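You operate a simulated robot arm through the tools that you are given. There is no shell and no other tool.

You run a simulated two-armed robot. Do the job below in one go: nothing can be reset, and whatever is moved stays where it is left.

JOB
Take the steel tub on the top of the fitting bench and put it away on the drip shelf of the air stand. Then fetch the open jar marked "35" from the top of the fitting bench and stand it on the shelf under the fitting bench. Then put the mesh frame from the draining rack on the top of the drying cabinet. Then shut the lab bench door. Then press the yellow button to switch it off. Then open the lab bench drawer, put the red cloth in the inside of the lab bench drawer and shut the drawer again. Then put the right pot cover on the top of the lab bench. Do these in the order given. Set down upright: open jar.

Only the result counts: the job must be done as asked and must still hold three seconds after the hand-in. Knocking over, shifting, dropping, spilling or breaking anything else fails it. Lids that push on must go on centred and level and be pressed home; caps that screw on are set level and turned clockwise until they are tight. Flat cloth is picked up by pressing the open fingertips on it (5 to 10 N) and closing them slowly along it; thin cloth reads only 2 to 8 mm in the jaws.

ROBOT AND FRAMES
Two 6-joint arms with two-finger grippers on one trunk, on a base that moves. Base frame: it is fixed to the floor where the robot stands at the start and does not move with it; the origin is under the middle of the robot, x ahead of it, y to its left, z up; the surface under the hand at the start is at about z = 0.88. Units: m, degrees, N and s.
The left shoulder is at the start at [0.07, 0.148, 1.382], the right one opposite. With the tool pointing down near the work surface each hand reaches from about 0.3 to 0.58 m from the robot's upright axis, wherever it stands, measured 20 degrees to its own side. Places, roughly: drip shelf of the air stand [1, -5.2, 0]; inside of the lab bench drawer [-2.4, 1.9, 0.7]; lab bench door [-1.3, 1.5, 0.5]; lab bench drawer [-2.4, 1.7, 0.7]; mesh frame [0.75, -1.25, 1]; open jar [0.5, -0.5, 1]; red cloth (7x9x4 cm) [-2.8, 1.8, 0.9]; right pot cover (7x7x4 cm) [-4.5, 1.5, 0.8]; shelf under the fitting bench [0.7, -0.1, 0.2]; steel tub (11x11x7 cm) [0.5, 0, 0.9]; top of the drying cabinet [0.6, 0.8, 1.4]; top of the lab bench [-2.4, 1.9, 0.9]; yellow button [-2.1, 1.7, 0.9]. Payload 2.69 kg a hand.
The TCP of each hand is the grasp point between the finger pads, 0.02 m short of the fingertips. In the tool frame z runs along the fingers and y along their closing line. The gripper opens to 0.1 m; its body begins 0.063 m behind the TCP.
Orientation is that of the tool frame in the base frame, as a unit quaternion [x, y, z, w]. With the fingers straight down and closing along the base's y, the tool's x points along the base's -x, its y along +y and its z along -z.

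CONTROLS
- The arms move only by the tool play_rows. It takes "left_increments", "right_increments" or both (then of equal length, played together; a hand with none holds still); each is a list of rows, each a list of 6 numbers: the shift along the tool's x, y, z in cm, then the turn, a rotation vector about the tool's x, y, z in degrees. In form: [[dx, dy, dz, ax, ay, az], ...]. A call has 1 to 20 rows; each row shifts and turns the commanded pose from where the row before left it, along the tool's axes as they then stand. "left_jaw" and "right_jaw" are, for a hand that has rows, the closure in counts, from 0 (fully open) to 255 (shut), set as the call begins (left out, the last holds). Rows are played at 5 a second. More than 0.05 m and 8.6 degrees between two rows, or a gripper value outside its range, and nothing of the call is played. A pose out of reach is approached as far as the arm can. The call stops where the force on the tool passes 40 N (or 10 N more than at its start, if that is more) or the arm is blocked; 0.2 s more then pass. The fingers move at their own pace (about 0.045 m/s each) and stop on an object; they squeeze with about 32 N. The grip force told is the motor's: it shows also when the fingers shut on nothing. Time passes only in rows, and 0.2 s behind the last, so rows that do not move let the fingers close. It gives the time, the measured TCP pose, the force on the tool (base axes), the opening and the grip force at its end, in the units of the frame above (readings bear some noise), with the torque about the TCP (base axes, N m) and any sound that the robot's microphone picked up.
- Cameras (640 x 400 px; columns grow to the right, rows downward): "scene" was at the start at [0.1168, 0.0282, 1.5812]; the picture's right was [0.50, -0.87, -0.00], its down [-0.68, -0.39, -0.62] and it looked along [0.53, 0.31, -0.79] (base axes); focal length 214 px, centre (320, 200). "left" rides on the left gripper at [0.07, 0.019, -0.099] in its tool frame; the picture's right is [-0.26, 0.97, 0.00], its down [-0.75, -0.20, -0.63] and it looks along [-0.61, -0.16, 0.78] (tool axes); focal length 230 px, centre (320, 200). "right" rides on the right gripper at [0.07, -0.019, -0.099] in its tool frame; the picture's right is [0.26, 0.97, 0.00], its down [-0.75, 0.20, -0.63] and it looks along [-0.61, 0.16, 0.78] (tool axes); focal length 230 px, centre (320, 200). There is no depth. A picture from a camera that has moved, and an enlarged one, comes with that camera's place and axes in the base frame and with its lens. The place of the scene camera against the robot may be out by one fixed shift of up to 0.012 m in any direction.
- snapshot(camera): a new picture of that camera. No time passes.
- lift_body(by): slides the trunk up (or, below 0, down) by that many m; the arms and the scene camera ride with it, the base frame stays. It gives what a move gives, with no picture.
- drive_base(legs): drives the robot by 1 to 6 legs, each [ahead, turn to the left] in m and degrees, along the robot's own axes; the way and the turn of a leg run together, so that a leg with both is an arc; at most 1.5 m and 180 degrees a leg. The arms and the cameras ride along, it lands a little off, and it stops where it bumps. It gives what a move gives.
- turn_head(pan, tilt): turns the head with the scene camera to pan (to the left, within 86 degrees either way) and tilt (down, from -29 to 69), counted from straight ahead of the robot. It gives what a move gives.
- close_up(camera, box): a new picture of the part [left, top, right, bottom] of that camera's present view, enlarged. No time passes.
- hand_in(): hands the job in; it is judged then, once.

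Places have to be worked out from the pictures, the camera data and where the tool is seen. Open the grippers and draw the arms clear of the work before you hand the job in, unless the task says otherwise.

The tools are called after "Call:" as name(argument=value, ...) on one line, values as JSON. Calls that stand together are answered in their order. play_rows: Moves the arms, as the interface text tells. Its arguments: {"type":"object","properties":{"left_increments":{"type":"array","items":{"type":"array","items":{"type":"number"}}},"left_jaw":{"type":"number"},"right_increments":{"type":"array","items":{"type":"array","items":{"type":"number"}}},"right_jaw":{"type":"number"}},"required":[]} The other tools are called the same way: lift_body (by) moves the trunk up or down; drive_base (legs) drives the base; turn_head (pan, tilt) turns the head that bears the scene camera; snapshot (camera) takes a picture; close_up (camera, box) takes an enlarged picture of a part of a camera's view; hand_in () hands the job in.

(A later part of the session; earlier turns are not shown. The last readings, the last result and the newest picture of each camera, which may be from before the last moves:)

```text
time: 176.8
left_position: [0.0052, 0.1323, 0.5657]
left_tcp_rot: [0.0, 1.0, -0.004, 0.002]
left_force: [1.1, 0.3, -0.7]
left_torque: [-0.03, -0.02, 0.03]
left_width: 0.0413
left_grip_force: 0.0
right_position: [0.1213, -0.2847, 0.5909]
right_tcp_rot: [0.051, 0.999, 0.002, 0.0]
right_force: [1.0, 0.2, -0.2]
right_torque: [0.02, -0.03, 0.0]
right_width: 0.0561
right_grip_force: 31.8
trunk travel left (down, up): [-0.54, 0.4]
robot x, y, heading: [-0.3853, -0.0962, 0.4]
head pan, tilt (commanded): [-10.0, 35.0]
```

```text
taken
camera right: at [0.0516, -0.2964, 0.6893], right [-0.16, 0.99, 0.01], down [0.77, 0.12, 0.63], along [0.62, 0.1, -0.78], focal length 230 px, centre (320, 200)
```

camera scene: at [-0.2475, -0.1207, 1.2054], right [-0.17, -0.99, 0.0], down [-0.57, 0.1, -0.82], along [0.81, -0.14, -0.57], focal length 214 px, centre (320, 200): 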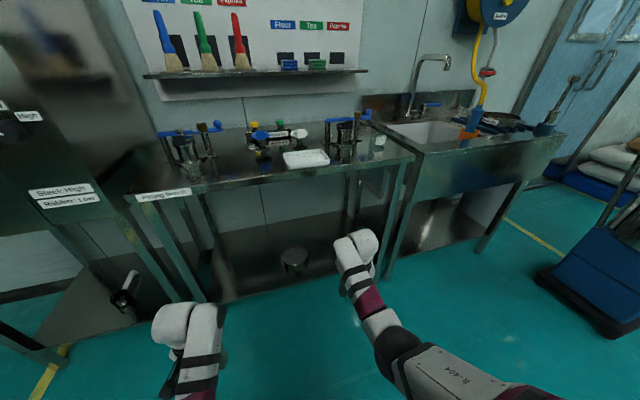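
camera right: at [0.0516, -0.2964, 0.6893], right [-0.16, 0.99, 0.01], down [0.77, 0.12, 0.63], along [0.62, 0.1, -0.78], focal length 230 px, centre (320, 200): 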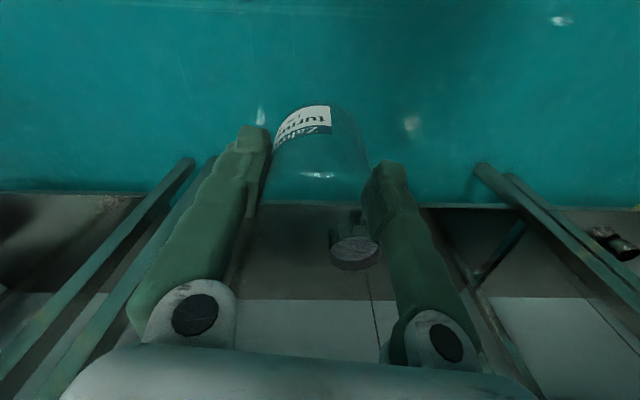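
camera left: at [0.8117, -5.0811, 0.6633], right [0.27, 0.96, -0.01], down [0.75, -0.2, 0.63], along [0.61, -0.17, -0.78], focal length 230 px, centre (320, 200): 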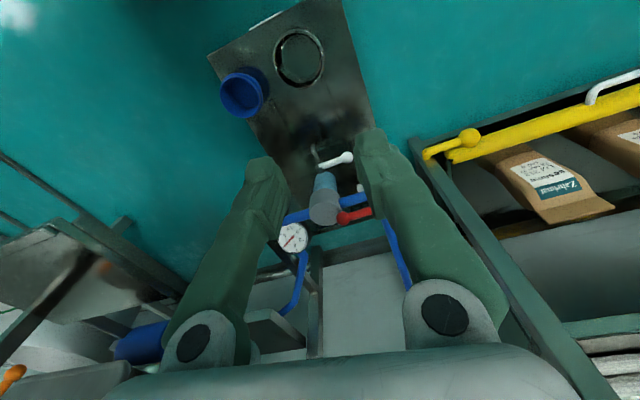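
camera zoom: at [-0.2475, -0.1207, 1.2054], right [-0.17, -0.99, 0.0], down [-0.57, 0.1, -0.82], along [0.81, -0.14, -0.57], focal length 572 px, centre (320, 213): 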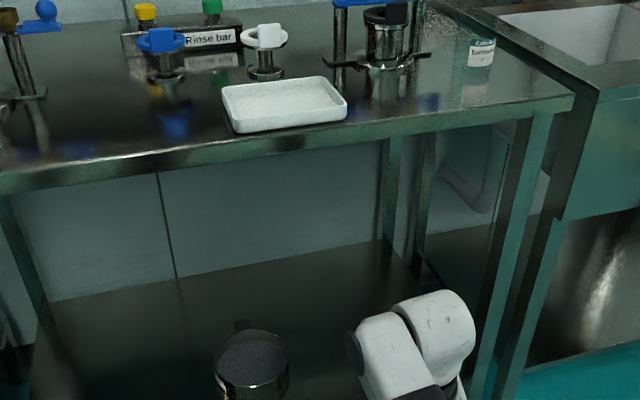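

I zoom in on the shelf edge to work out its height.

Call:
close_up(camera="right", box=[240, 150, 480, 300])

Call:
close_up(camera="scene", box=[220, 210, 380, 310])

Call:
snapshot(camera="left")

```text
2.67 times, centred on (360, 225) of right
camera zoom: at [0.0516, -0.2964, 0.6893], right [-0.16, 0.99, 0.01], down [0.77, 0.12, 0.63], along [0.62, 0.1, -0.78], focal length 614 px, centre (213, 133)
```

zoom: 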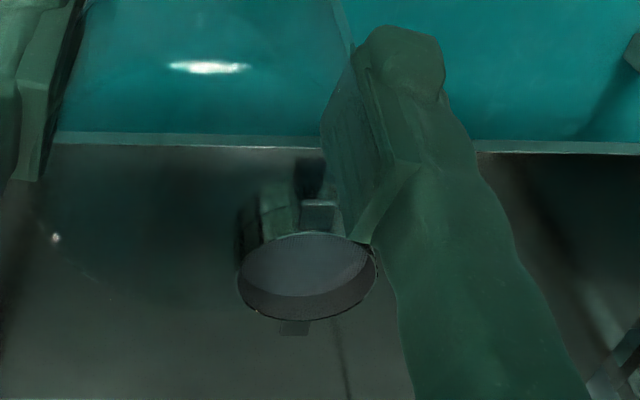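

```text
4.00 times, centred on (300, 260) of scene
camera zoom: at [-0.2475, -0.1207, 1.2054], right [-0.17, -0.99, 0.0], down [-0.57, 0.1, -0.82], along [0.81, -0.14, -0.57], focal length 858 px, centre (400, -40)
```

zoom: 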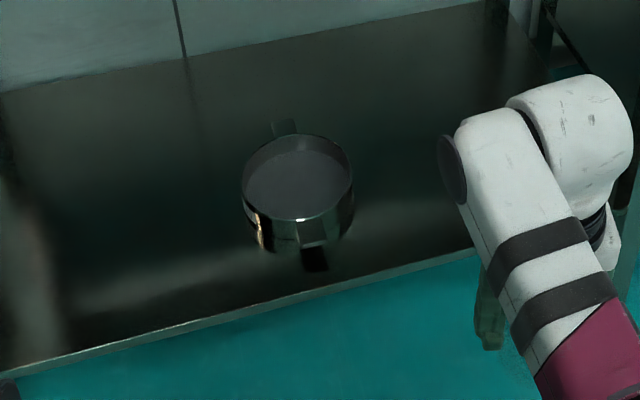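

```text
taken
camera left: at [-0.0641, 0.1503, 0.6631], right [0.26, 0.97, -0.01], down [0.75, -0.19, 0.63], along [0.61, -0.17, -0.77], focal length 230 px, centre (320, 200)
```

left: 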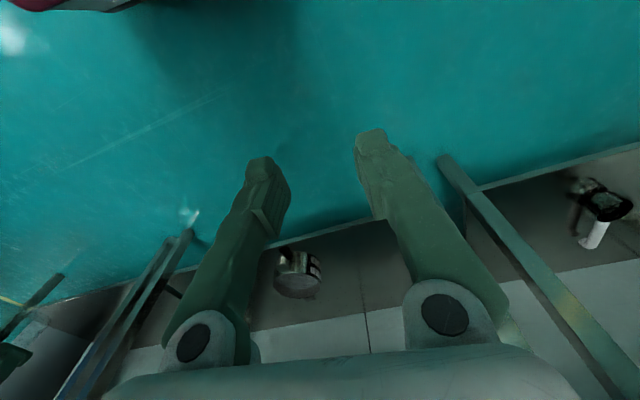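

The shelf is at roughly z≈0.2–0.24 with the mesh cup at about [0.575, -0.1]. I lower the trunk 0.25 m more and drive forward 0.4 m so the jar comes under the bench, well right of that cup.

Call:
lift_body(by=-0.25)

Call:
drive_base(legs=[[0.2, 0]])

Call:
snapshot(camera="scene")

Call:
snapshot(camera="right")

```text
time: 179.4
left_position: [0.0054, 0.1318, 0.3146]
left_tcp_rot: [-0.001, 1.0, -0.003, 0.002]
left_force: [0.5, 0.1, 0.0]
left_torque: [0.0, 0.01, -0.02]
left_width: 0.0413
left_grip_force: 0.1
right_position: [0.1215, -0.2853, 0.3401]
right_tcp_rot: [0.051, 0.999, 0.003, 0.0]
right_force: [0.2, 0.3, 0.2]
right_torque: [0.0, -0.03, -0.01]
right_width: 0.0562
right_grip_force: 32.1
trunk travel left (down, up): [-0.29, 0.65]
robot x, y, heading: [-0.3871, -0.0942, 0.2]
head pan, tilt (commanded): [-10.0, 35.0]
```

```text
time: 181.0
left_position: [0.2057, 0.132, 0.3156]
left_tcp_rot: [-0.001, 1.0, -0.003, 0.001]
left_force: [-0.1, 0.2, 0.4]
left_torque: [0.01, 0.0, 0.02]
left_width: 0.0411
left_grip_force: 0.1
right_position: [0.3215, -0.2856, 0.3394]
right_tcp_rot: [0.051, 0.999, 0.003, 0.001]
right_force: [-0.8, 0.2, 0.3]
right_torque: [0.0, 0.01, 0.01]
right_width: 0.0558
right_grip_force: 32.2
trunk travel left (down, up): [-0.29, 0.65]
robot x, y, heading: [-0.1855, -0.0983, 0.1]
head pan, tilt (commanded): [-10.0, 35.0]
```

```text
taken
camera scene: at [-0.0474, -0.1196, 0.9554], right [-0.17, -0.99, 0.0], down [-0.57, 0.1, -0.82], along [0.81, -0.14, -0.57], focal length 214 px, centre (320, 200)
```

scene: 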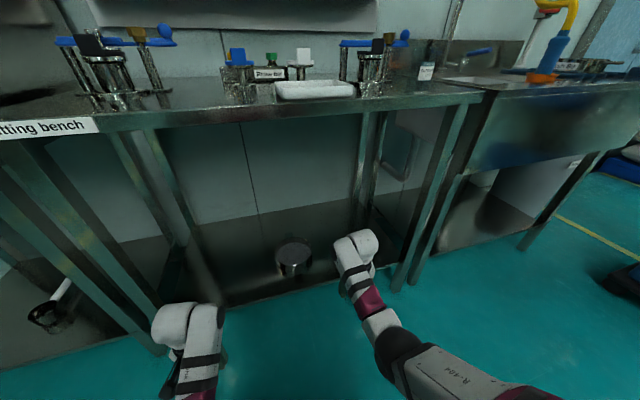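

```text
taken
camera right: at [0.2511, -0.296, 0.4391], right [-0.16, 0.99, 0.01], down [0.77, 0.12, 0.63], along [0.62, 0.1, -0.78], focal length 230 px, centre (320, 200)
```

right: 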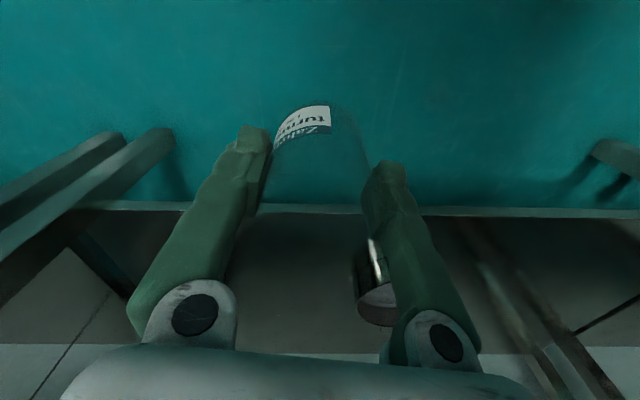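

The way under the bench is free on both sides. I go forward another 0.2 m.

Call:
drive_base(legs=[[0.2, 0]])

Call:
snapshot(camera="right")

Call:
turn_head(pan=-20, tilt=60)

Call:
snapshot(camera="scene")

Call:
snapshot(camera="left")

```text
time: 182.6
left_position: [0.4036, 0.1331, 0.3154]
left_tcp_rot: [0.001, 1.0, -0.003, 0.001]
left_force: [0.0, -0.6, -0.2]
left_torque: [-0.04, 0.04, -0.02]
left_width: 0.0411
left_grip_force: 0.1
right_position: [0.5198, -0.2861, 0.3402]
right_tcp_rot: [0.052, 0.999, 0.003, -0.001]
right_force: [0.2, -1.1, -1.5]
right_torque: [-0.03, -0.01, -0.01]
right_width: 0.0555
right_grip_force: 32.2
trunk travel left (down, up): [-0.29, 0.65]
robot x, y, heading: [0.0154, -0.0958, 0.1]
head pan, tilt (commanded): [-10.0, 35.0]
```

```text
taken
camera right: at [0.4496, -0.2957, 0.4391], right [-0.16, 0.99, 0.01], down [0.77, 0.12, 0.63], along [0.62, 0.1, -0.78], focal length 230 px, centre (320, 200)
```

right: 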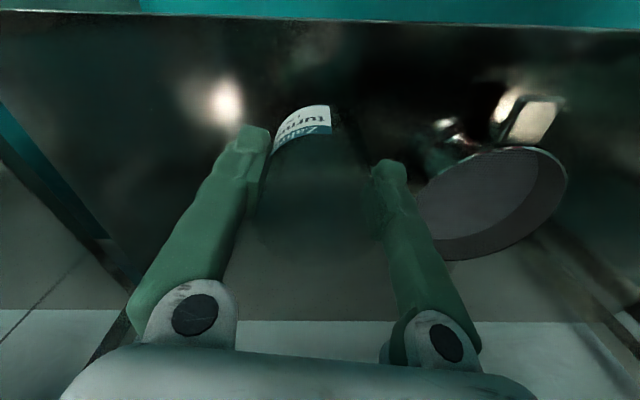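

```text
time: 183.4
left_position: [0.4038, 0.1324, 0.3143]
left_tcp_rot: [0.001, 1.0, -0.004, 0.001]
left_force: [-0.5, 0.3, -0.3]
left_torque: [0.0, 0.0, 0.0]
left_width: 0.0413
left_grip_force: 0.1
right_position: [0.5189, -0.2855, 0.3389]
right_tcp_rot: [0.052, 0.999, 0.003, 0.0]
right_force: [1.1, 0.2, -0.8]
right_torque: [-0.03, 0.01, 0.03]
right_width: 0.0557
right_grip_force: 32.2
trunk travel left (down, up): [-0.29, 0.65]
robot x, y, heading: [0.0116, -0.0952, 0.2]
head pan, tilt (commanded): [-20.0, 60.0]
```

```text
taken
camera scene: at [0.1272, -0.1265, 0.9212], right [-0.34, -0.94, 0.0], down [-0.81, 0.29, -0.5], along [0.47, -0.17, -0.87], focal length 214 px, centre (320, 200)
```

scene: 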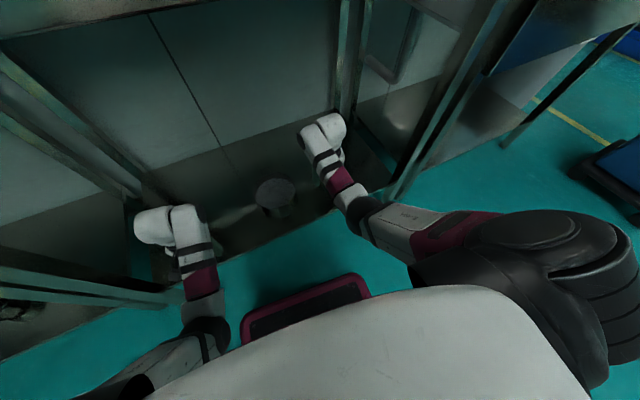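

```text
taken
camera left: at [0.3355, 0.1514, 0.4131], right [0.26, 0.97, -0.01], down [0.75, -0.2, 0.63], along [0.61, -0.17, -0.77], focal length 230 px, centre (320, 200)
```

left: 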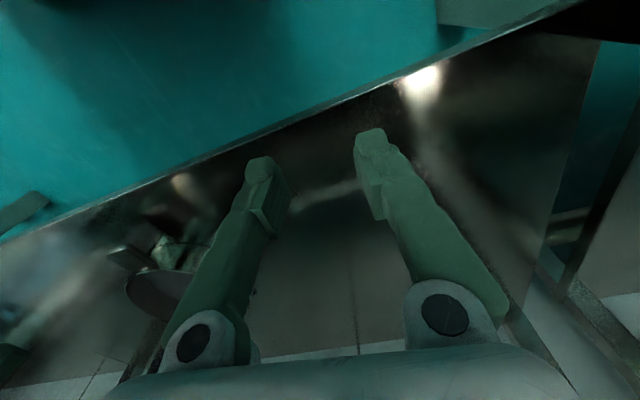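

The shelf's front edge is at x≈0.451 and its height about z≈0.205; the jar is 7 cm inside and clear of the mesh cup. I move 1.5 cm deeper and lower it with the arm.

Call:
play_rows(right_increments=[[-0.8, 0, 0.5, 0, 0, 0], [-0.7, 0, 1, 0, 0, 0], [0, 0, 1, 0, 0, 0], [0, 0, 1, 0, 0, 0], [0, 0, 1, 0, 0, 0], [0, 0, 1, 0, 0, 0], [0, 0, 0.6, 0, 0, 0], [0, 0, 0, 0, 0, 0]])

Call:
snapshot(camera="right")

```text
time: 185.2
left_position: [0.4042, 0.1328, 0.3143]
left_tcp_rot: [0.001, 1.0, -0.004, 0.001]
left_force: [-0.1, -0.4, 0.3]
left_torque: [0.0, 0.02, -0.02]
left_width: 0.0412
left_grip_force: 0.0
right_position: [0.5348, -0.2861, 0.2783]
right_tcp_rot: [0.053, 0.999, 0.003, 0.0]
right_force: [0.6, 0.3, -0.4]
right_torque: [0.03, 0.01, 0.02]
right_width: 0.0558
right_grip_force: 31.9
trunk travel left (down, up): [-0.29, 0.65]
robot x, y, heading: [0.0102, -0.0938, 0.1]
head pan, tilt (commanded): [-20.0, 60.0]
```

```text
taken
camera right: at [0.4642, -0.2967, 0.3775], right [-0.16, 0.99, 0.01], down [0.77, 0.12, 0.63], along [0.62, 0.1, -0.78], focal length 230 px, centre (320, 200)
```

right: 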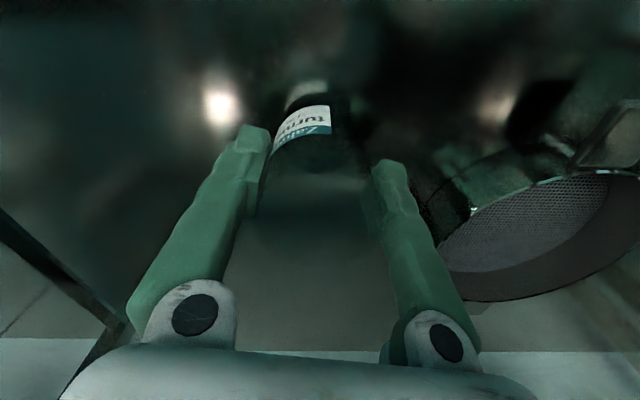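

The label's reflection is close, so the jar is nearly down. I continue in 3 mm steps watching the force.

Call:
play_rows(right_increments=[[0, 0, 0.3, 0, 0, 0], [0, 0, 0.3, 0, 0, 0], [0, 0, 0.3, 0, 0, 0], [0, 0, 0, 0, 0, 0]])

Call:
play_rows(right_increments=[[0, 0, 0.25, 0, 0, 0], [0, 0, 0, 0, 0, 0]])

Call:
play_rows(right_increments=[[0, 0, 0.25, 0, 0, 0], [0, 0, 0, 0, 0, 0]])

```text
time: 186.2
left_position: [0.4027, 0.1331, 0.3162]
left_tcp_rot: [0.001, 1.0, -0.006, 0.004]
left_force: [-0.2, 0.2, -0.1]
left_torque: [0.03, -0.02, -0.03]
left_width: 0.0409
left_grip_force: 0.0
right_position: [0.5362, -0.2853, 0.2748]
right_tcp_rot: [0.053, 0.999, 0.001, 0.006]
right_force: [-4.1, -2.3, 33.8]
right_torque: [-0.21, -0.05, -0.04]
right_width: 0.0561
right_grip_force: 32.1
trunk travel left (down, up): [-0.29, 0.65]
robot x, y, heading: [0.0118, -0.0934, 0.1]
head pan, tilt (commanded): [-20.0, 60.0]
```

```text
time: 186.8
left_position: [0.4039, 0.1339, 0.3164]
left_tcp_rot: [0.001, 1.0, -0.005, 0.003]
left_force: [0.2, 0.3, 0.5]
left_torque: [-0.04, 0.05, -0.01]
left_width: 0.0412
left_grip_force: 0.1
right_position: [0.5373, -0.2855, 0.2709]
right_tcp_rot: [0.053, 0.999, 0.001, 0.004]
right_force: [1.4, -4.3, 29.4]
right_torque: [-0.32, -0.17, 0.0]
right_width: 0.0557
right_grip_force: 31.7
trunk travel left (down, up): [-0.29, 0.65]
robot x, y, heading: [0.0124, -0.0929, 0.3]
head pan, tilt (commanded): [-20.0, 60.0]
```

```text
time: 187.4
left_position: [0.4026, 0.1335, 0.3163]
left_tcp_rot: [0.001, 1.0, -0.006, 0.004]
left_force: [0.3, 0.6, -0.1]
left_torque: [0.01, 0.01, 0.02]
left_width: 0.041
left_grip_force: 0.1
right_position: [0.5337, -0.2858, 0.27]
right_tcp_rot: [0.051, 0.999, 0.002, 0.004]
right_force: [0.8, -4.6, 32.6]
right_torque: [-0.25, -0.06, -0.01]
right_width: 0.056
right_grip_force: 31.6
trunk travel left (down, up): [-0.29, 0.65]
robot x, y, heading: [0.0128, -0.0925, 0.1]
head pan, tilt (commanded): [-20.0, 60.0]
```

The jar is firmly on the shelf (about 30 N). I ease off a few millimetres until the force is near zero, before opening.

Call:
play_rows(right_increments=[[0, 0, -0.5, 0, 0, 0], [0, 0, 0, 0, 0, 0]])

```text
time: 188.1
left_position: [0.4039, 0.1327, 0.3151]
left_tcp_rot: [0.001, 1.0, -0.004, 0.001]
left_force: [0.0, 0.5, 0.0]
left_torque: [-0.02, -0.02, -0.01]
left_width: 0.0412
left_grip_force: 0.0
right_position: [0.5332, -0.2852, 0.269]
right_tcp_rot: [0.052, 0.999, 0.004, -0.001]
right_force: [3.7, 1.2, 8.6]
right_torque: [-0.07, -0.4, 0.1]
right_width: 0.0558
right_grip_force: 32.0
trunk travel left (down, up): [-0.29, 0.65]
robot x, y, heading: [0.0114, -0.0937, 0.4]
head pan, tilt (commanded): [-20.0, 60.0]
```

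A little residual force; ease 2 mm more, then open slightly.

Call:
play_rows(right_increments=[[0, 0, -0.15, 0, 0, 0], [0, 0, 0, 0, 0, 0]])

Call:
play_rows(right_increments=[[0, 0, 0, 0, 0, 0], [0, 0, 0, 0, 0, 0], [0, 0, 0, 0, 0, 0]], right_jaw=60)

Call:
snapshot(camera="right")

```text
time: 188.7
left_position: [0.4052, 0.1324, 0.3134]
left_tcp_rot: [0.001, 1.0, -0.004, 0.002]
left_force: [0.8, 0.1, 1.0]
left_torque: [0.03, 0.0, -0.03]
left_width: 0.0413
left_grip_force: 0.0
right_position: [0.5334, -0.2875, 0.2695]
right_tcp_rot: [0.053, 0.999, 0.002, -0.002]
right_force: [-0.6, 0.3, -2.1]
right_torque: [0.04, -0.03, 0.03]
right_width: 0.0559
right_grip_force: 31.6
trunk travel left (down, up): [-0.29, 0.65]
robot x, y, heading: [0.0157, -0.0963, 0.3]
head pan, tilt (commanded): [-20.0, 60.0]
```

```text
time: 189.4
left_position: [0.4038, 0.1326, 0.314]
left_tcp_rot: [0.001, 1.0, -0.004, 0.002]
left_force: [0.3, -1.0, -0.6]
left_torque: [0.01, 0.02, 0.01]
left_width: 0.0411
left_grip_force: 0.1
right_position: [0.5343, -0.2867, 0.2726]
right_tcp_rot: [0.052, 0.999, 0.003, 0.001]
right_force: [-0.3, -0.9, -0.1]
right_torque: [-0.01, 0.02, 0.03]
right_width: 0.0766
right_grip_force: 0.1
trunk travel left (down, up): [-0.29, 0.65]
robot x, y, heading: [0.0136, -0.093, 0.0]
head pan, tilt (commanded): [-20.0, 60.0]
```

```text
taken
camera right: at [0.4642, -0.2973, 0.3709], right [-0.16, 0.99, 0.01], down [0.77, 0.12, 0.63], along [0.62, 0.1, -0.78], focal length 230 px, centre (320, 200)
```

right: 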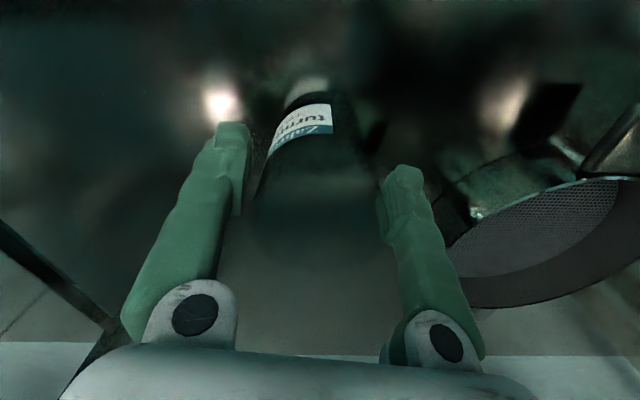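

The jar stands upright on the shelf and is released. I raise the hand straight up, then check before backing out.

Call:
play_rows(right_increments=[[0, 0, -1, 0, 0, 0], [0, 0, -1.2, 0, 0, 0], [0, 0, -1.2, 0, 0, 0], [0, 0, -1.2, 0, 0, 0], [0, 0, -1.2, 0, 0, 0], [0, 0, -1.2, 0, 0, 0], [0, 0, -0.6, 0, 0, 0], [0, 0, 0, 0, 0, 0]])

Call:
snapshot(camera="right")

```text
time: 191.2
left_position: [0.405, 0.1329, 0.3142]
left_tcp_rot: [0.001, 1.0, -0.004, 0.002]
left_force: [-0.8, -0.1, 0.1]
left_torque: [0.01, 0.01, -0.03]
left_width: 0.0412
left_grip_force: 0.1
right_position: [0.5353, -0.2862, 0.3478]
right_tcp_rot: [0.053, 0.999, 0.003, 0.0]
right_force: [0.8, -0.1, 0.5]
right_torque: [-0.01, 0.01, 0.01]
right_width: 0.0762
right_grip_force: 0.1
trunk travel left (down, up): [-0.29, 0.65]
robot x, y, heading: [0.0139, -0.0973, 0.3]
head pan, tilt (commanded): [-20.0, 60.0]
```

```text
taken
camera right: at [0.4645, -0.2966, 0.4474], right [-0.16, 0.99, 0.01], down [0.77, 0.12, 0.63], along [0.62, 0.1, -0.78], focal length 230 px, centre (320, 200)
```

right: 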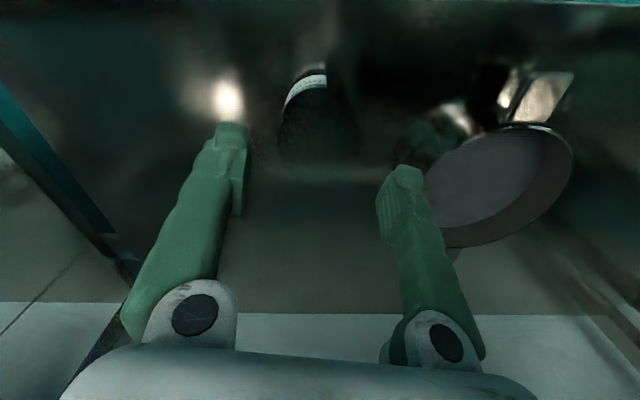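

The jar stands freely below the fingers. I back out straight 0.45 m, then look at the shelf.

Call:
drive_base(legs=[[-0.45, 0]])

Call:
turn_head(pan=-10, tilt=35)

Call:
snapshot(camera="scene")

Call:
close_up(camera="scene", box=[240, 170, 400, 280])

```text
time: 194.0
left_position: [-0.0429, 0.1311, 0.316]
left_tcp_rot: [0.002, 1.0, -0.004, 0.002]
left_force: [-0.1, 0.1, 0.0]
left_torque: [-0.01, 0.0, 0.01]
left_width: 0.0412
left_grip_force: 0.1
right_position: [0.0851, -0.2897, 0.3482]
right_tcp_rot: [0.055, 0.998, 0.002, 0.0]
right_force: [0.7, 0.6, 0.0]
right_torque: [-0.02, -0.02, -0.03]
right_width: 0.0764
right_grip_force: 0.1
trunk travel left (down, up): [-0.29, 0.65]
robot x, y, heading: [-0.4366, -0.0942, -0.1]
head pan, tilt (commanded): [-20.0, 60.0]
```

```text
time: 194.8
left_position: [-0.0427, 0.1295, 0.3153]
left_tcp_rot: [0.004, 1.0, -0.004, 0.002]
left_force: [0.4, -0.6, 0.0]
left_torque: [0.0, 0.0, 0.03]
left_width: 0.041
left_grip_force: 0.0
right_position: [0.0852, -0.2898, 0.348]
right_tcp_rot: [0.055, 0.998, 0.003, 0.0]
right_force: [-0.3, 0.7, 0.7]
right_torque: [-0.01, -0.01, 0.02]
right_width: 0.0768
right_grip_force: 0.1
trunk travel left (down, up): [-0.29, 0.65]
robot x, y, heading: [-0.4357, -0.094, 0.0]
head pan, tilt (commanded): [-10.0, 35.0]
```

```text
taken
camera scene: at [-0.2973, -0.1202, 0.9554], right [-0.18, -0.98, 0.0], down [-0.57, 0.1, -0.82], along [0.81, -0.14, -0.57], focal length 214 px, centre (320, 200)
```

scene: 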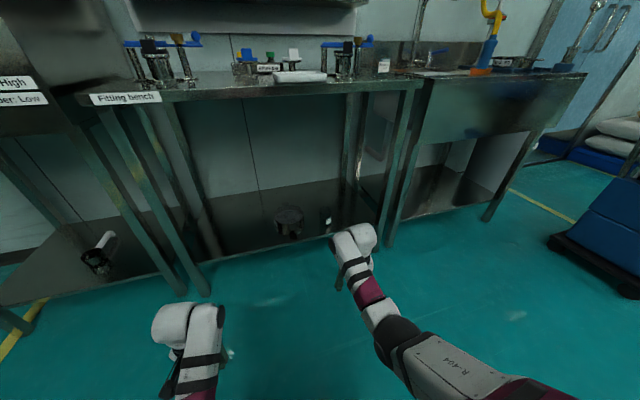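

```text
3.64 times, centred on (320, 225) of scene
camera zoom: at [-0.2973, -0.1202, 0.9554], right [-0.18, -0.98, 0.0], down [-0.57, 0.1, -0.82], along [0.81, -0.14, -0.57], focal length 780 px, centre (320, 109)
```

zoom: 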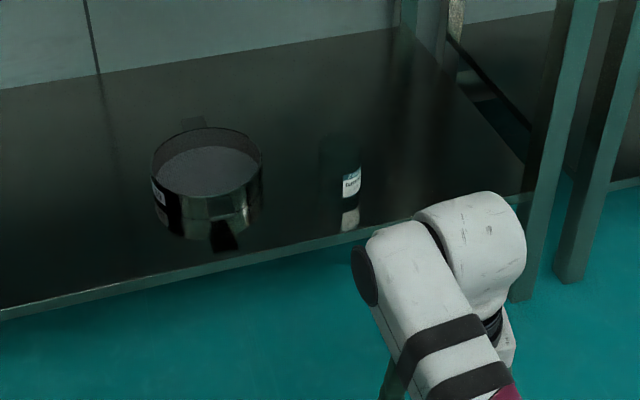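

The jar stands upright on the shelf. Next is the mesh frame: I raise the trunk fully and move over toward the sink with its draining rack.

Call:
lift_body(by=0.4)

Call:
lift_body(by=0.25)

Call:
turn_head(pan=-40, tilt=25)

Call:
snapshot(camera="scene")

Call:
close_up(camera="scene", box=[200, 130, 420, 270])

```text
time: 198.7
left_position: [-0.0421, 0.1302, 0.7151]
left_tcp_rot: [0.003, 1.0, -0.003, 0.002]
left_force: [-0.8, -0.5, 0.2]
left_torque: [0.02, 0.03, -0.02]
left_width: 0.0413
left_grip_force: 0.0
right_position: [0.0852, -0.2889, 0.7478]
right_tcp_rot: [0.055, 0.998, 0.002, -0.001]
right_force: [-1.7, 0.4, 0.7]
right_torque: [-0.01, 0.02, -0.03]
right_width: 0.0763
right_grip_force: 0.1
trunk travel left (down, up): [-0.69, 0.25]
robot x, y, heading: [-0.4333, -0.0924, -0.2]
head pan, tilt (commanded): [-10.0, 35.0]
```

```text
time: 201.3
left_position: [-0.0422, 0.1303, 0.9649]
left_tcp_rot: [0.004, 1.0, -0.003, 0.002]
left_force: [0.2, -1.0, 0.3]
left_torque: [-0.01, -0.03, -0.01]
left_width: 0.0412
left_grip_force: 0.1
right_position: [0.0847, -0.2888, 0.9989]
right_tcp_rot: [0.055, 0.999, 0.002, 0.0]
right_force: [-0.1, 0.9, -0.1]
right_torque: [0.02, 0.01, 0.0]
right_width: 0.0765
right_grip_force: 0.0
trunk travel left (down, up): [-0.94, 0.0]
robot x, y, heading: [-0.4353, -0.0984, 0.1]
head pan, tilt (commanded): [-10.0, 35.0]
```

```text
time: 202.2
left_position: [-0.0424, 0.1301, 0.9651]
left_tcp_rot: [0.003, 1.0, -0.003, 0.002]
left_force: [-0.6, -0.8, 0.4]
left_torque: [-0.02, -0.02, -0.03]
left_width: 0.0412
left_grip_force: 0.1
right_position: [0.0864, -0.2896, 0.9972]
right_tcp_rot: [0.055, 0.998, 0.002, 0.0]
right_force: [-0.4, 0.6, 0.4]
right_torque: [0.03, -0.02, -0.02]
right_width: 0.0768
right_grip_force: 0.1
trunk travel left (down, up): [-0.94, 0.0]
robot x, y, heading: [-0.4347, -0.0923, -0.1]
head pan, tilt (commanded): [-40.0, 25.0]
```

```text
taken
camera scene: at [-0.3134, -0.1639, 1.6212], right [-0.64, -0.77, 0.0], down [-0.32, 0.27, -0.91], along [0.69, -0.58, -0.42], focal length 214 px, centre (320, 200)
```

scene: 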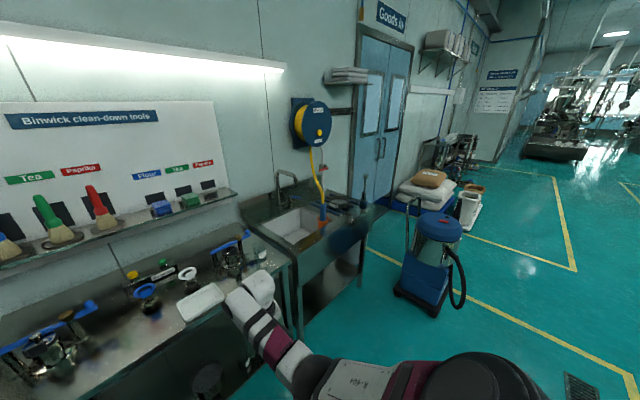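

```text
2.86 times, centred on (310, 200) of scene
camera zoom: at [-0.3134, -0.1639, 1.6212], right [-0.64, -0.77, 0.0], down [-0.32, 0.27, -0.91], along [0.69, -0.58, -0.42], focal length 613 px, centre (349, 200)
```

zoom: 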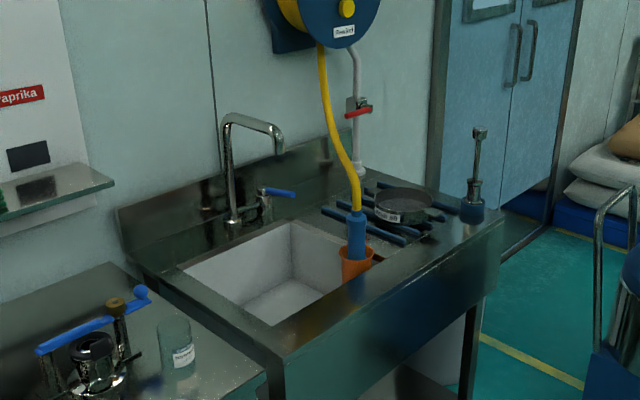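

The mesh frame sits on the blue bars near [0.68, -1.17], while the cabinet top is at z≈1.4, which is beyond tool-down reach. In free space here I test whether the right hand can go to z≈1.43 with the tool pitched 45° forward.

Call:
play_rows(right_increments=[[0, 0, 0, 0, -7.5, 0], [0, 0, 0, 0, -7.5, 0], [0, 0, 0, 0, -7.5, 0], [0, 0, 0, 0, -7.5, 0], [0, 0, 0, 0, -7.5, 0], [0, 0, 0, 0, -7.5, 0], [0, 0, 0, 0, 0, 0]])

Call:
play_rows(right_increments=[[-1.4, 0, -1.4, 0, 0, 0], [-1.4, 0, -1.4, 0, 0, 0], [-1.4, 0, -1.4, 0, 0, 0], [-1.4, 0, -1.4, 0, 0, 0], [-1.4, 0, -1.4, 0, 0, 0], [-1.4, 0, -1.4, 0, 0, 0], [-1.4, 0, -1.4, 0, 0, 0], [-1.4, 0, -1.4, 0, 0, 0], [-1.4, 0, -1.4, 0, 0, 0], [-1.4, 0, -1.4, 0, 0, 0], [0, 0, 0, 0, 0, 0]])

```text
time: 203.8
left_position: [-0.0432, 0.1309, 0.964]
left_tcp_rot: [0.003, 1.0, -0.004, 0.002]
left_force: [0.4, 0.2, 0.4]
left_torque: [0.01, -0.03, -0.02]
left_width: 0.0411
left_grip_force: 0.0
right_position: [0.0902, -0.3087, 1.0027]
right_tcp_rot: [0.045, 0.92, -0.039, 0.387]
right_force: [0.0, -0.5, -0.1]
right_torque: [0.0, 0.02, 0.01]
right_width: 0.0765
right_grip_force: 0.2
trunk travel left (down, up): [-0.94, 0.0]
robot x, y, heading: [-0.433, -0.0999, -0.1]
head pan, tilt (commanded): [-40.0, 25.0]
```

```text
time: 206.2
left_position: [-0.0433, 0.1297, 0.965]
left_tcp_rot: [0.004, 1.0, -0.004, 0.001]
left_force: [-0.7, -0.4, -0.2]
left_torque: [-0.02, 0.03, 0.06]
left_width: 0.0411
left_grip_force: 0.1
right_position: [0.0857, -0.2897, 1.1968]
right_tcp_rot: [0.051, 0.922, -0.017, 0.383]
right_force: [0.4, -0.4, 0.6]
right_torque: [0.02, 0.01, 0.02]
right_width: 0.0766
right_grip_force: 0.0
trunk travel left (down, up): [-0.94, 0.0]
robot x, y, heading: [-0.4344, -0.0949, -0.1]
head pan, tilt (commanded): [-40.0, 25.0]
```

Pitch 45° works and the hand has risen to 1.197. I continue up to see the limit.

Call:
play_rows(right_increments=[[-1.4, 0, -1.4, 0, 0, 0], [-1.4, 0, -1.4, 0, 0, 0], [-1.4, 0, -1.4, 0, 0, 0], [-1.4, 0, -1.4, 0, 0, 0], [-1.4, 0, -1.4, 0, 0, 0], [-1.4, 0, -1.4, 0, 0, 0], [-1.4, 0, -1.4, 0, 0, 0], [-1.4, 0, -1.4, 0, 0, 0], [-1.4, 0, -1.4, 0, 0, 0], [-1.4, 0, -1.4, 0, 0, 0], [-1.4, 0, -1.4, 0, 0, 0], [-1.4, 0, -1.4, 0, 0, 0], [-1.4, 0, -1.4, 0, 0, 0], [0, 0, 0, 0, 0, 0]])

```text
time: 209.2
left_position: [-0.0423, 0.1295, 0.9651]
left_tcp_rot: [0.004, 1.0, -0.003, 0.001]
left_force: [0.2, 0.0, 0.0]
left_torque: [0.01, 0.0, -0.01]
left_width: 0.0412
left_grip_force: 0.0
right_position: [0.1738, -0.2541, 1.3668]
right_tcp_rot: [0.051, 0.923, -0.018, 0.382]
right_force: [-0.2, 0.3, -0.8]
right_torque: [-0.01, 0.0, 0.03]
right_width: 0.0766
right_grip_force: 0.2
right hand out of reach, approached as far as the arm can: row 3, 4, 5, 6, 7, 8, 9, 10, 11, 12, 13
trunk travel left (down, up): [-0.94, 0.0]
robot x, y, heading: [-0.435, -0.0939, -0.3]
head pan, tilt (commanded): [-40.0, 25.0]
```

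It slides outward as it rises, so height is available farther out. I try going forward-up along the tool.

Call:
play_rows(right_increments=[[-2, 0, 0, 0, 0, 0], [-2, 0, 0, 0, 0, 0], [-2, 0, 0, 0, 0, 0], [-2, 0, 0, 0, 0, 0], [-2, 0, 0, 0, 0, 0], [0, 0, 0, 0, 0, 0]])

Call:
turn_head(pan=-30, tilt=15)

Call:
snapshot(camera="scene")

```text
time: 210.6
left_position: [-0.0413, 0.13, 0.9652]
left_tcp_rot: [0.003, 1.0, -0.004, 0.002]
left_force: [-0.2, -0.2, 1.1]
left_torque: [-0.03, 0.01, 0.01]
left_width: 0.041
left_grip_force: 0.0
right_position: [0.2426, -0.2618, 1.4384]
right_tcp_rot: [0.052, 0.922, -0.018, 0.383]
right_force: [-0.2, -0.6, -0.5]
right_torque: [0.01, -0.02, 0.0]
right_width: 0.0767
right_grip_force: 0.1
trunk travel left (down, up): [-0.94, 0.0]
robot x, y, heading: [-0.4353, -0.0964, 0.1]
head pan, tilt (commanded): [-40.0, 25.0]
```

```text
time: 211.3
left_position: [-0.0422, 0.1299, 0.9648]
left_tcp_rot: [0.004, 1.0, -0.003, 0.002]
left_force: [-0.3, -0.3, 0.2]
left_torque: [-0.01, 0.02, 0.01]
left_width: 0.0413
left_grip_force: 0.1
right_position: [0.2434, -0.2606, 1.4383]
right_tcp_rot: [0.052, 0.923, -0.019, 0.382]
right_force: [-0.1, 0.1, 0.0]
right_torque: [-0.02, -0.01, 0.01]
right_width: 0.0765
right_grip_force: 0.0
trunk travel left (down, up): [-0.94, 0.0]
robot x, y, heading: [-0.4359, -0.0934, -0.1]
head pan, tilt (commanded): [-30.0, 15.0]
```

```text
taken
camera scene: at [-0.3031, -0.1515, 1.6374], right [-0.5, -0.86, 0.0], down [-0.22, 0.13, -0.97], along [0.84, -0.48, -0.26], focal length 214 px, centre (320, 200)
```

scene: 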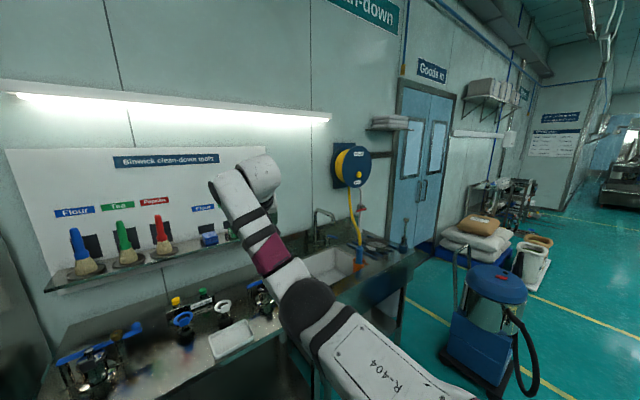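

Reachable at z=1.438, 0.68 m out. I check a little more height margin.

Call:
play_rows(right_increments=[[-2, 0, 0, 0, 0, 0], [-2, 0, 0, 0, 0, 0], [-2, 0, 0, 0, 0, 0], [0, 0, 0, 0, 0, 0]])

```text
time: 212.3
left_position: [-0.0417, 0.1296, 0.9643]
left_tcp_rot: [0.003, 1.0, -0.003, 0.002]
left_force: [-0.5, 0.2, -0.4]
left_torque: [0.01, 0.02, 0.05]
left_width: 0.0413
left_grip_force: 0.1
right_position: [0.2784, -0.2669, 1.4724]
right_tcp_rot: [0.051, 0.922, -0.018, 0.382]
right_force: [0.0, 0.7, -0.2]
right_torque: [0.02, -0.01, -0.01]
right_width: 0.0764
right_grip_force: 0.1
right hand out of reach, approached as far as the arm can: row 3
trunk travel left (down, up): [-0.94, 0.0]
robot x, y, heading: [-0.4347, -0.0947, -0.1]
head pan, tilt (commanded): [-30.0, 15.0]
```

Up to z≈1.47 at 0.71 m works with 45° pitch, enough for the cabinet top. I bring the hand back down to a travelling pose and go toward the sink to view the mesh frame.

Call:
play_rows(right_increments=[[2, 0, 0, 0, 0, 0], [2, 0, 0, 0, 0, 0], [2, 0, 0, 0, 0, 0], [2, 0, 0, 0, 0, 0], [2, 0, 0, 0, 0, 0], [2, 0, 0, 0, 0, 0], [2, 0, 0, 0, 0, 0], [2, 0, 0, 0, 0, 0], [1.4, 0, 1.4, 0, 0, 0], [1.4, 0, 1.4, 0, 0, 0], [1.4, 0, 1.4, 0, 0, 0], [1.4, 0, 1.4, 0, 0, 0], [2, 0, 0, 0, 0, 0], [2, 0, 0, 0, 0, 0], [0, 0, 0, 0, 0, 0]])

Call:
drive_base(legs=[[0, -90], [0.85, 0], [0, 85]])

Call:
turn_head(pan=-10, tilt=30)

Call:
snapshot(camera="scene")

Call:
close_up(camera="scene", box=[240, 140, 440, 265])

```text
time: 215.5
left_position: [-0.0435, 0.1308, 0.9645]
left_tcp_rot: [0.004, 1.0, -0.003, 0.001]
left_force: [0.2, 0.0, 0.3]
left_torque: [0.0, -0.04, 0.0]
left_width: 0.0414
left_grip_force: 0.1
right_position: [0.1401, -0.2491, 1.2518]
right_tcp_rot: [0.052, 0.922, -0.018, 0.382]
right_force: [-0.4, 0.2, -0.8]
right_torque: [0.0, 0.0, 0.01]
right_width: 0.0766
right_grip_force: 0.1
right hand out of reach, approached as far as the arm can: row 8
trunk travel left (down, up): [-0.94, 0.0]
robot x, y, heading: [-0.4375, -0.0975, -0.2]
head pan, tilt (commanded): [-30.0, 15.0]
```

```text
time: 227.6
left_position: [-0.0527, -0.7662, 0.9652]
left_tcp_rot: [0.068, 0.998, -0.004, 0.002]
left_force: [-0.2, -0.2, -0.3]
left_torque: [-0.02, -0.01, 0.05]
left_width: 0.0412
left_grip_force: 0.1
right_position: [0.0799, -1.167, 1.2524]
right_tcp_rot: [0.111, 0.917, -0.043, 0.38]
right_force: [-0.3, 0.2, 0.5]
right_torque: [-0.02, 0.0, 0.02]
right_width: 0.0768
right_grip_force: 0.3
trunk travel left (down, up): [-0.94, 0.0]
robot x, y, heading: [-0.471, -0.9384, -7.6]
head pan, tilt (commanded): [-30.0, 15.0]
```

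```text
time: 228.4
left_position: [-0.0538, -0.7667, 0.9651]
left_tcp_rot: [0.068, 0.998, -0.004, 0.001]
left_force: [-0.2, -0.7, -0.7]
left_torque: [0.0, 0.0, 0.0]
left_width: 0.0412
left_grip_force: 0.1
right_position: [0.0797, -1.1643, 1.2521]
right_tcp_rot: [0.111, 0.917, -0.043, 0.38]
right_force: [-0.5, 0.1, 0.5]
right_torque: [-0.02, -0.01, 0.05]
right_width: 0.0765
right_grip_force: 0.0
trunk travel left (down, up): [-0.94, 0.0]
robot x, y, heading: [-0.4705, -0.9405, -7.6]
head pan, tilt (commanded): [-10.0, 30.0]
```

```text
taken
camera scene: at [-0.334, -0.9822, 1.6134], right [-0.3, -0.95, 0.0], down [-0.48, 0.15, -0.87], along [0.83, -0.26, -0.5], focal length 214 px, centre (320, 200)
```

scene: 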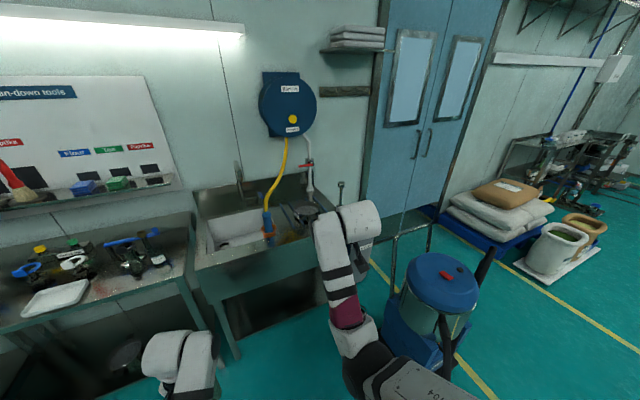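

```text
3.20 times, centred on (340, 202) of scene
camera zoom: at [-0.334, -0.9822, 1.6134], right [-0.3, -0.95, 0.0], down [-0.48, 0.15, -0.87], along [0.83, -0.26, -0.5], focal length 686 px, centre (256, 192)
```

zoom: 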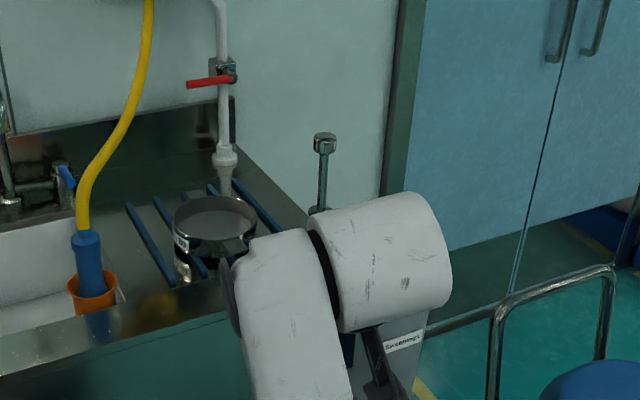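

The sieve-like mesh frame (about 15 cm wide) lies at about [0.66, -1.21]. I drive forward 0.35 m to look at it from closer with the hand camera.

Call:
drive_base(legs=[[0.35, 0]])

Call:
snapshot(camera="right")

Call:
turn_head(pan=-5, tilt=35)

Call:
snapshot(camera="scene")

```text
time: 230.7
left_position: [0.2963, -0.8126, 0.9659]
left_tcp_rot: [0.068, 0.998, -0.005, 0.002]
left_force: [0.5, -0.2, -0.2]
left_torque: [0.02, -0.01, 0.02]
left_width: 0.0412
left_grip_force: 0.1
right_position: [0.4279, -1.211, 1.2527]
right_tcp_rot: [0.112, 0.916, -0.043, 0.382]
right_force: [-1.0, -0.5, 0.4]
right_torque: [0.01, 0.02, 0.01]
right_width: 0.0764
right_grip_force: 0.1
trunk travel left (down, up): [-0.94, 0.0]
robot x, y, heading: [-0.1194, -0.9852, -7.4]
head pan, tilt (commanded): [-10.0, 30.0]
```

```text
taken
camera right: at [0.3088, -1.2002, 1.2743], right [0.05, 0.98, -0.18], down [0.13, 0.17, 0.98], along [0.99, -0.07, -0.12], focal length 230 px, centre (320, 200)
```

right: 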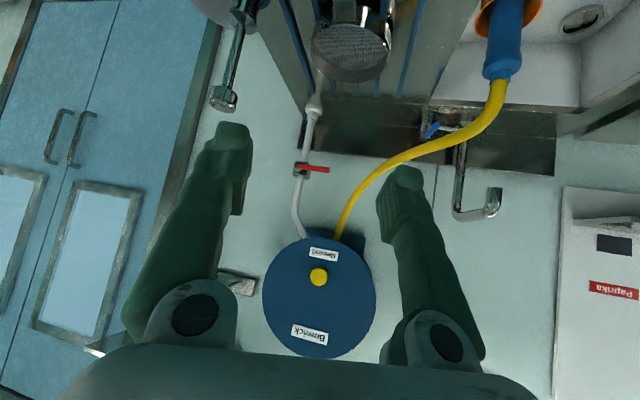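

```text
time: 231.3
left_position: [0.2984, -0.8134, 0.9655]
left_tcp_rot: [0.069, 0.998, -0.005, 0.002]
left_force: [-0.6, 0.4, 0.6]
left_torque: [0.0, -0.02, 0.01]
left_width: 0.0414
left_grip_force: 0.2
right_position: [0.4307, -1.2111, 1.2531]
right_tcp_rot: [0.112, 0.917, -0.044, 0.381]
right_force: [-1.8, -0.1, -0.3]
right_torque: [0.0, -0.01, 0.0]
right_width: 0.0766
right_grip_force: 0.0
trunk travel left (down, up): [-0.94, 0.0]
robot x, y, heading: [-0.1208, -0.9853, -7.6]
head pan, tilt (commanded): [-5.0, 35.0]
```

```text
taken
camera scene: at [0.0158, -1.0205, 1.6056], right [-0.22, -0.98, 0.0], down [-0.56, 0.12, -0.82], along [0.8, -0.18, -0.57], focal length 214 px, centre (320, 200)
```

scene: 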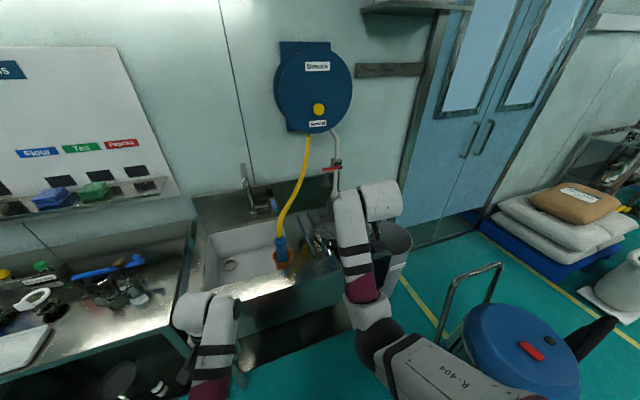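

I zoom in on the mesh frame from both cameras to see its shape and its surroundings.

Call:
close_up(camera="right", box=[230, 0, 470, 130])

Call:
close_up(camera="scene", box=[260, 180, 420, 280])

```text
2.67 times, centred on (350, 65) of right
camera zoom: at [0.3106, -1.2004, 1.2736], right [0.05, 0.98, -0.18], down [0.13, 0.17, 0.98], along [0.99, -0.07, -0.12], focal length 614 px, centre (240, 560)
```

zoom: 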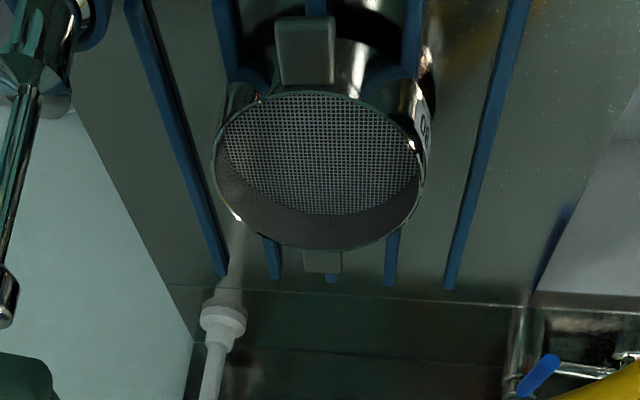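

```text
4.00 times, centred on (340, 230) of scene
camera zoom: at [0.0158, -1.0205, 1.6056], right [-0.22, -0.98, 0.0], down [-0.56, 0.12, -0.82], along [0.8, -0.18, -0.57], focal length 858 px, centre (240, 80)
```

zoom: 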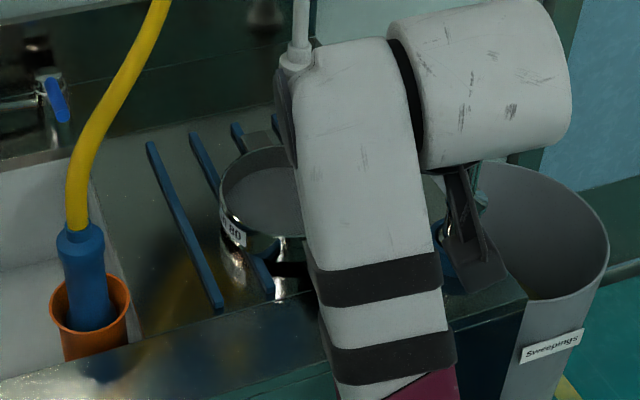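

The frame is a steel ring about 13.5 cm wide with a flat tab at the front and one at the back. My arm hides it in the scene view, so I shift the right hand aside to see how the front tab sits.

Call:
play_rows(right_increments=[[0, -2.4, 0, 0, 0, 0], [0, -2.4, 0, 0, 0, 0], [0, -2.4, 0, 0, 0, 0], [0, -2.4, 0, 0, 0, 0], [0, -2.4, 0, 0, 0, 0], [0, -2.4, 0, 0, 0, 0], [0, 0, 0, 0, 0, 0]])

Call:
close_up(camera="scene", box=[280, 190, 400, 265])

Call:
close_up(camera="right", box=[320, 0, 520, 125])

```text
time: 232.9
left_position: [0.2985, -0.813, 0.9633]
left_tcp_rot: [0.069, 0.998, -0.005, 0.001]
left_force: [0.0, -0.2, 0.5]
left_torque: [0.04, 0.01, -0.01]
left_width: 0.0411
left_grip_force: 0.1
right_position: [0.3973, -1.3514, 1.252]
right_tcp_rot: [0.111, 0.917, -0.043, 0.38]
right_force: [0.0, 0.0, -0.5]
right_torque: [0.01, 0.0, 0.01]
right_width: 0.0766
right_grip_force: 0.0
trunk travel left (down, up): [-0.94, 0.0]
robot x, y, heading: [-0.1211, -0.9881, -7.5]
head pan, tilt (commanded): [-5.0, 35.0]
```

```text
5.33 times, centred on (340, 228) of scene
camera zoom: at [0.0171, -1.0203, 1.6055], right [-0.22, -0.98, 0.0], down [-0.56, 0.12, -0.82], along [0.8, -0.18, -0.57], focal length 1144 px, centre (213, 53)
```

zoom: 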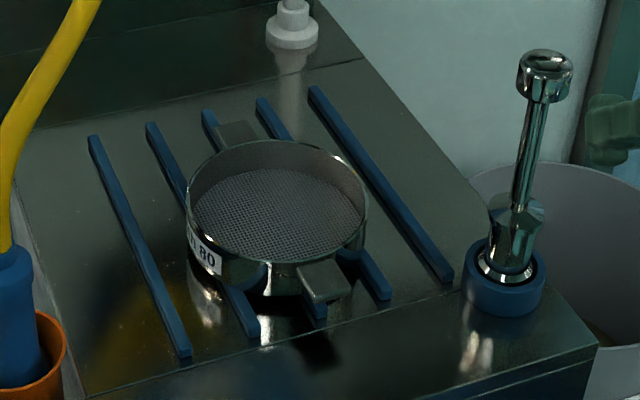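

```text
3.20 times, centred on (420, 62) of right
camera zoom: at [0.2781, -1.3402, 1.2725], right [0.05, 0.98, -0.18], down [0.13, 0.17, 0.98], along [0.99, -0.07, -0.12], focal length 736 px, centre (0, 640)
```

zoom: 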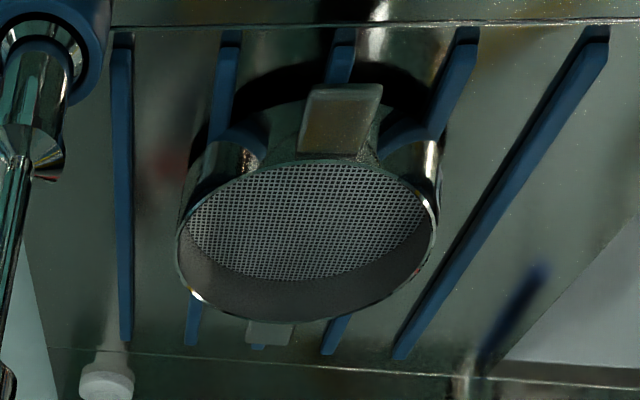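

The tab is a flat horizontal plate at the front of the ring, a natural handle. I zoom further to see at which height it joins and how high the ring stands.

Call:
close_up(camera="scene", box=[308, 212, 354, 250])

Call:
close_up(camera="right", box=[365, 10, 470, 75])

```text
10.53 times, centred on (331, 231) of scene
camera zoom: at [0.0171, -1.0203, 1.6055], right [-0.22, -0.98, 0.0], down [-0.56, 0.12, -0.82], along [0.8, -0.18, -0.57], focal length 2258 px, centre (204, -126)
```

zoom: 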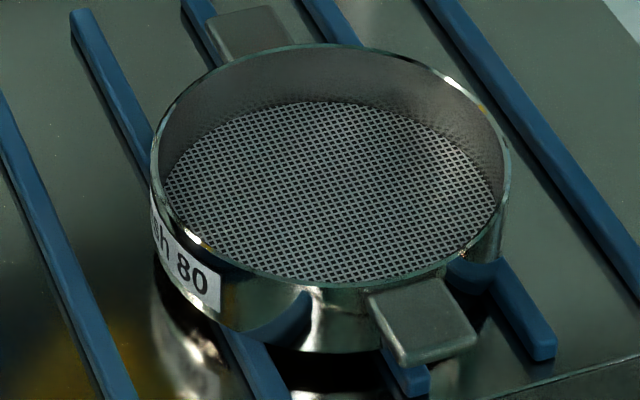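

```text
6.10 times, centred on (418, 42) of right
camera zoom: at [0.2781, -1.3402, 1.2725], right [0.05, 0.98, -0.18], down [0.13, 0.17, 0.98], along [0.99, -0.07, -0.12], focal length 1402 px, centre (-274, 1160)
```

zoom: 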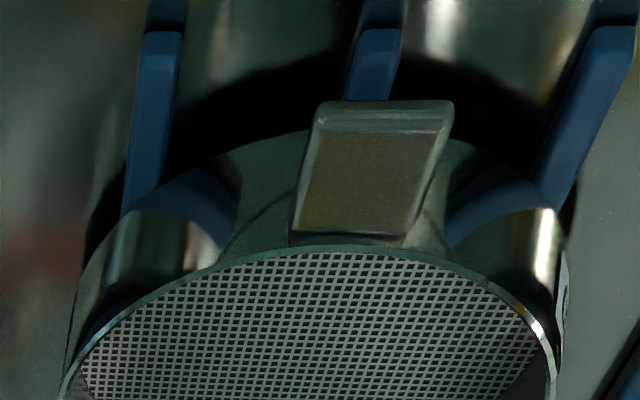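

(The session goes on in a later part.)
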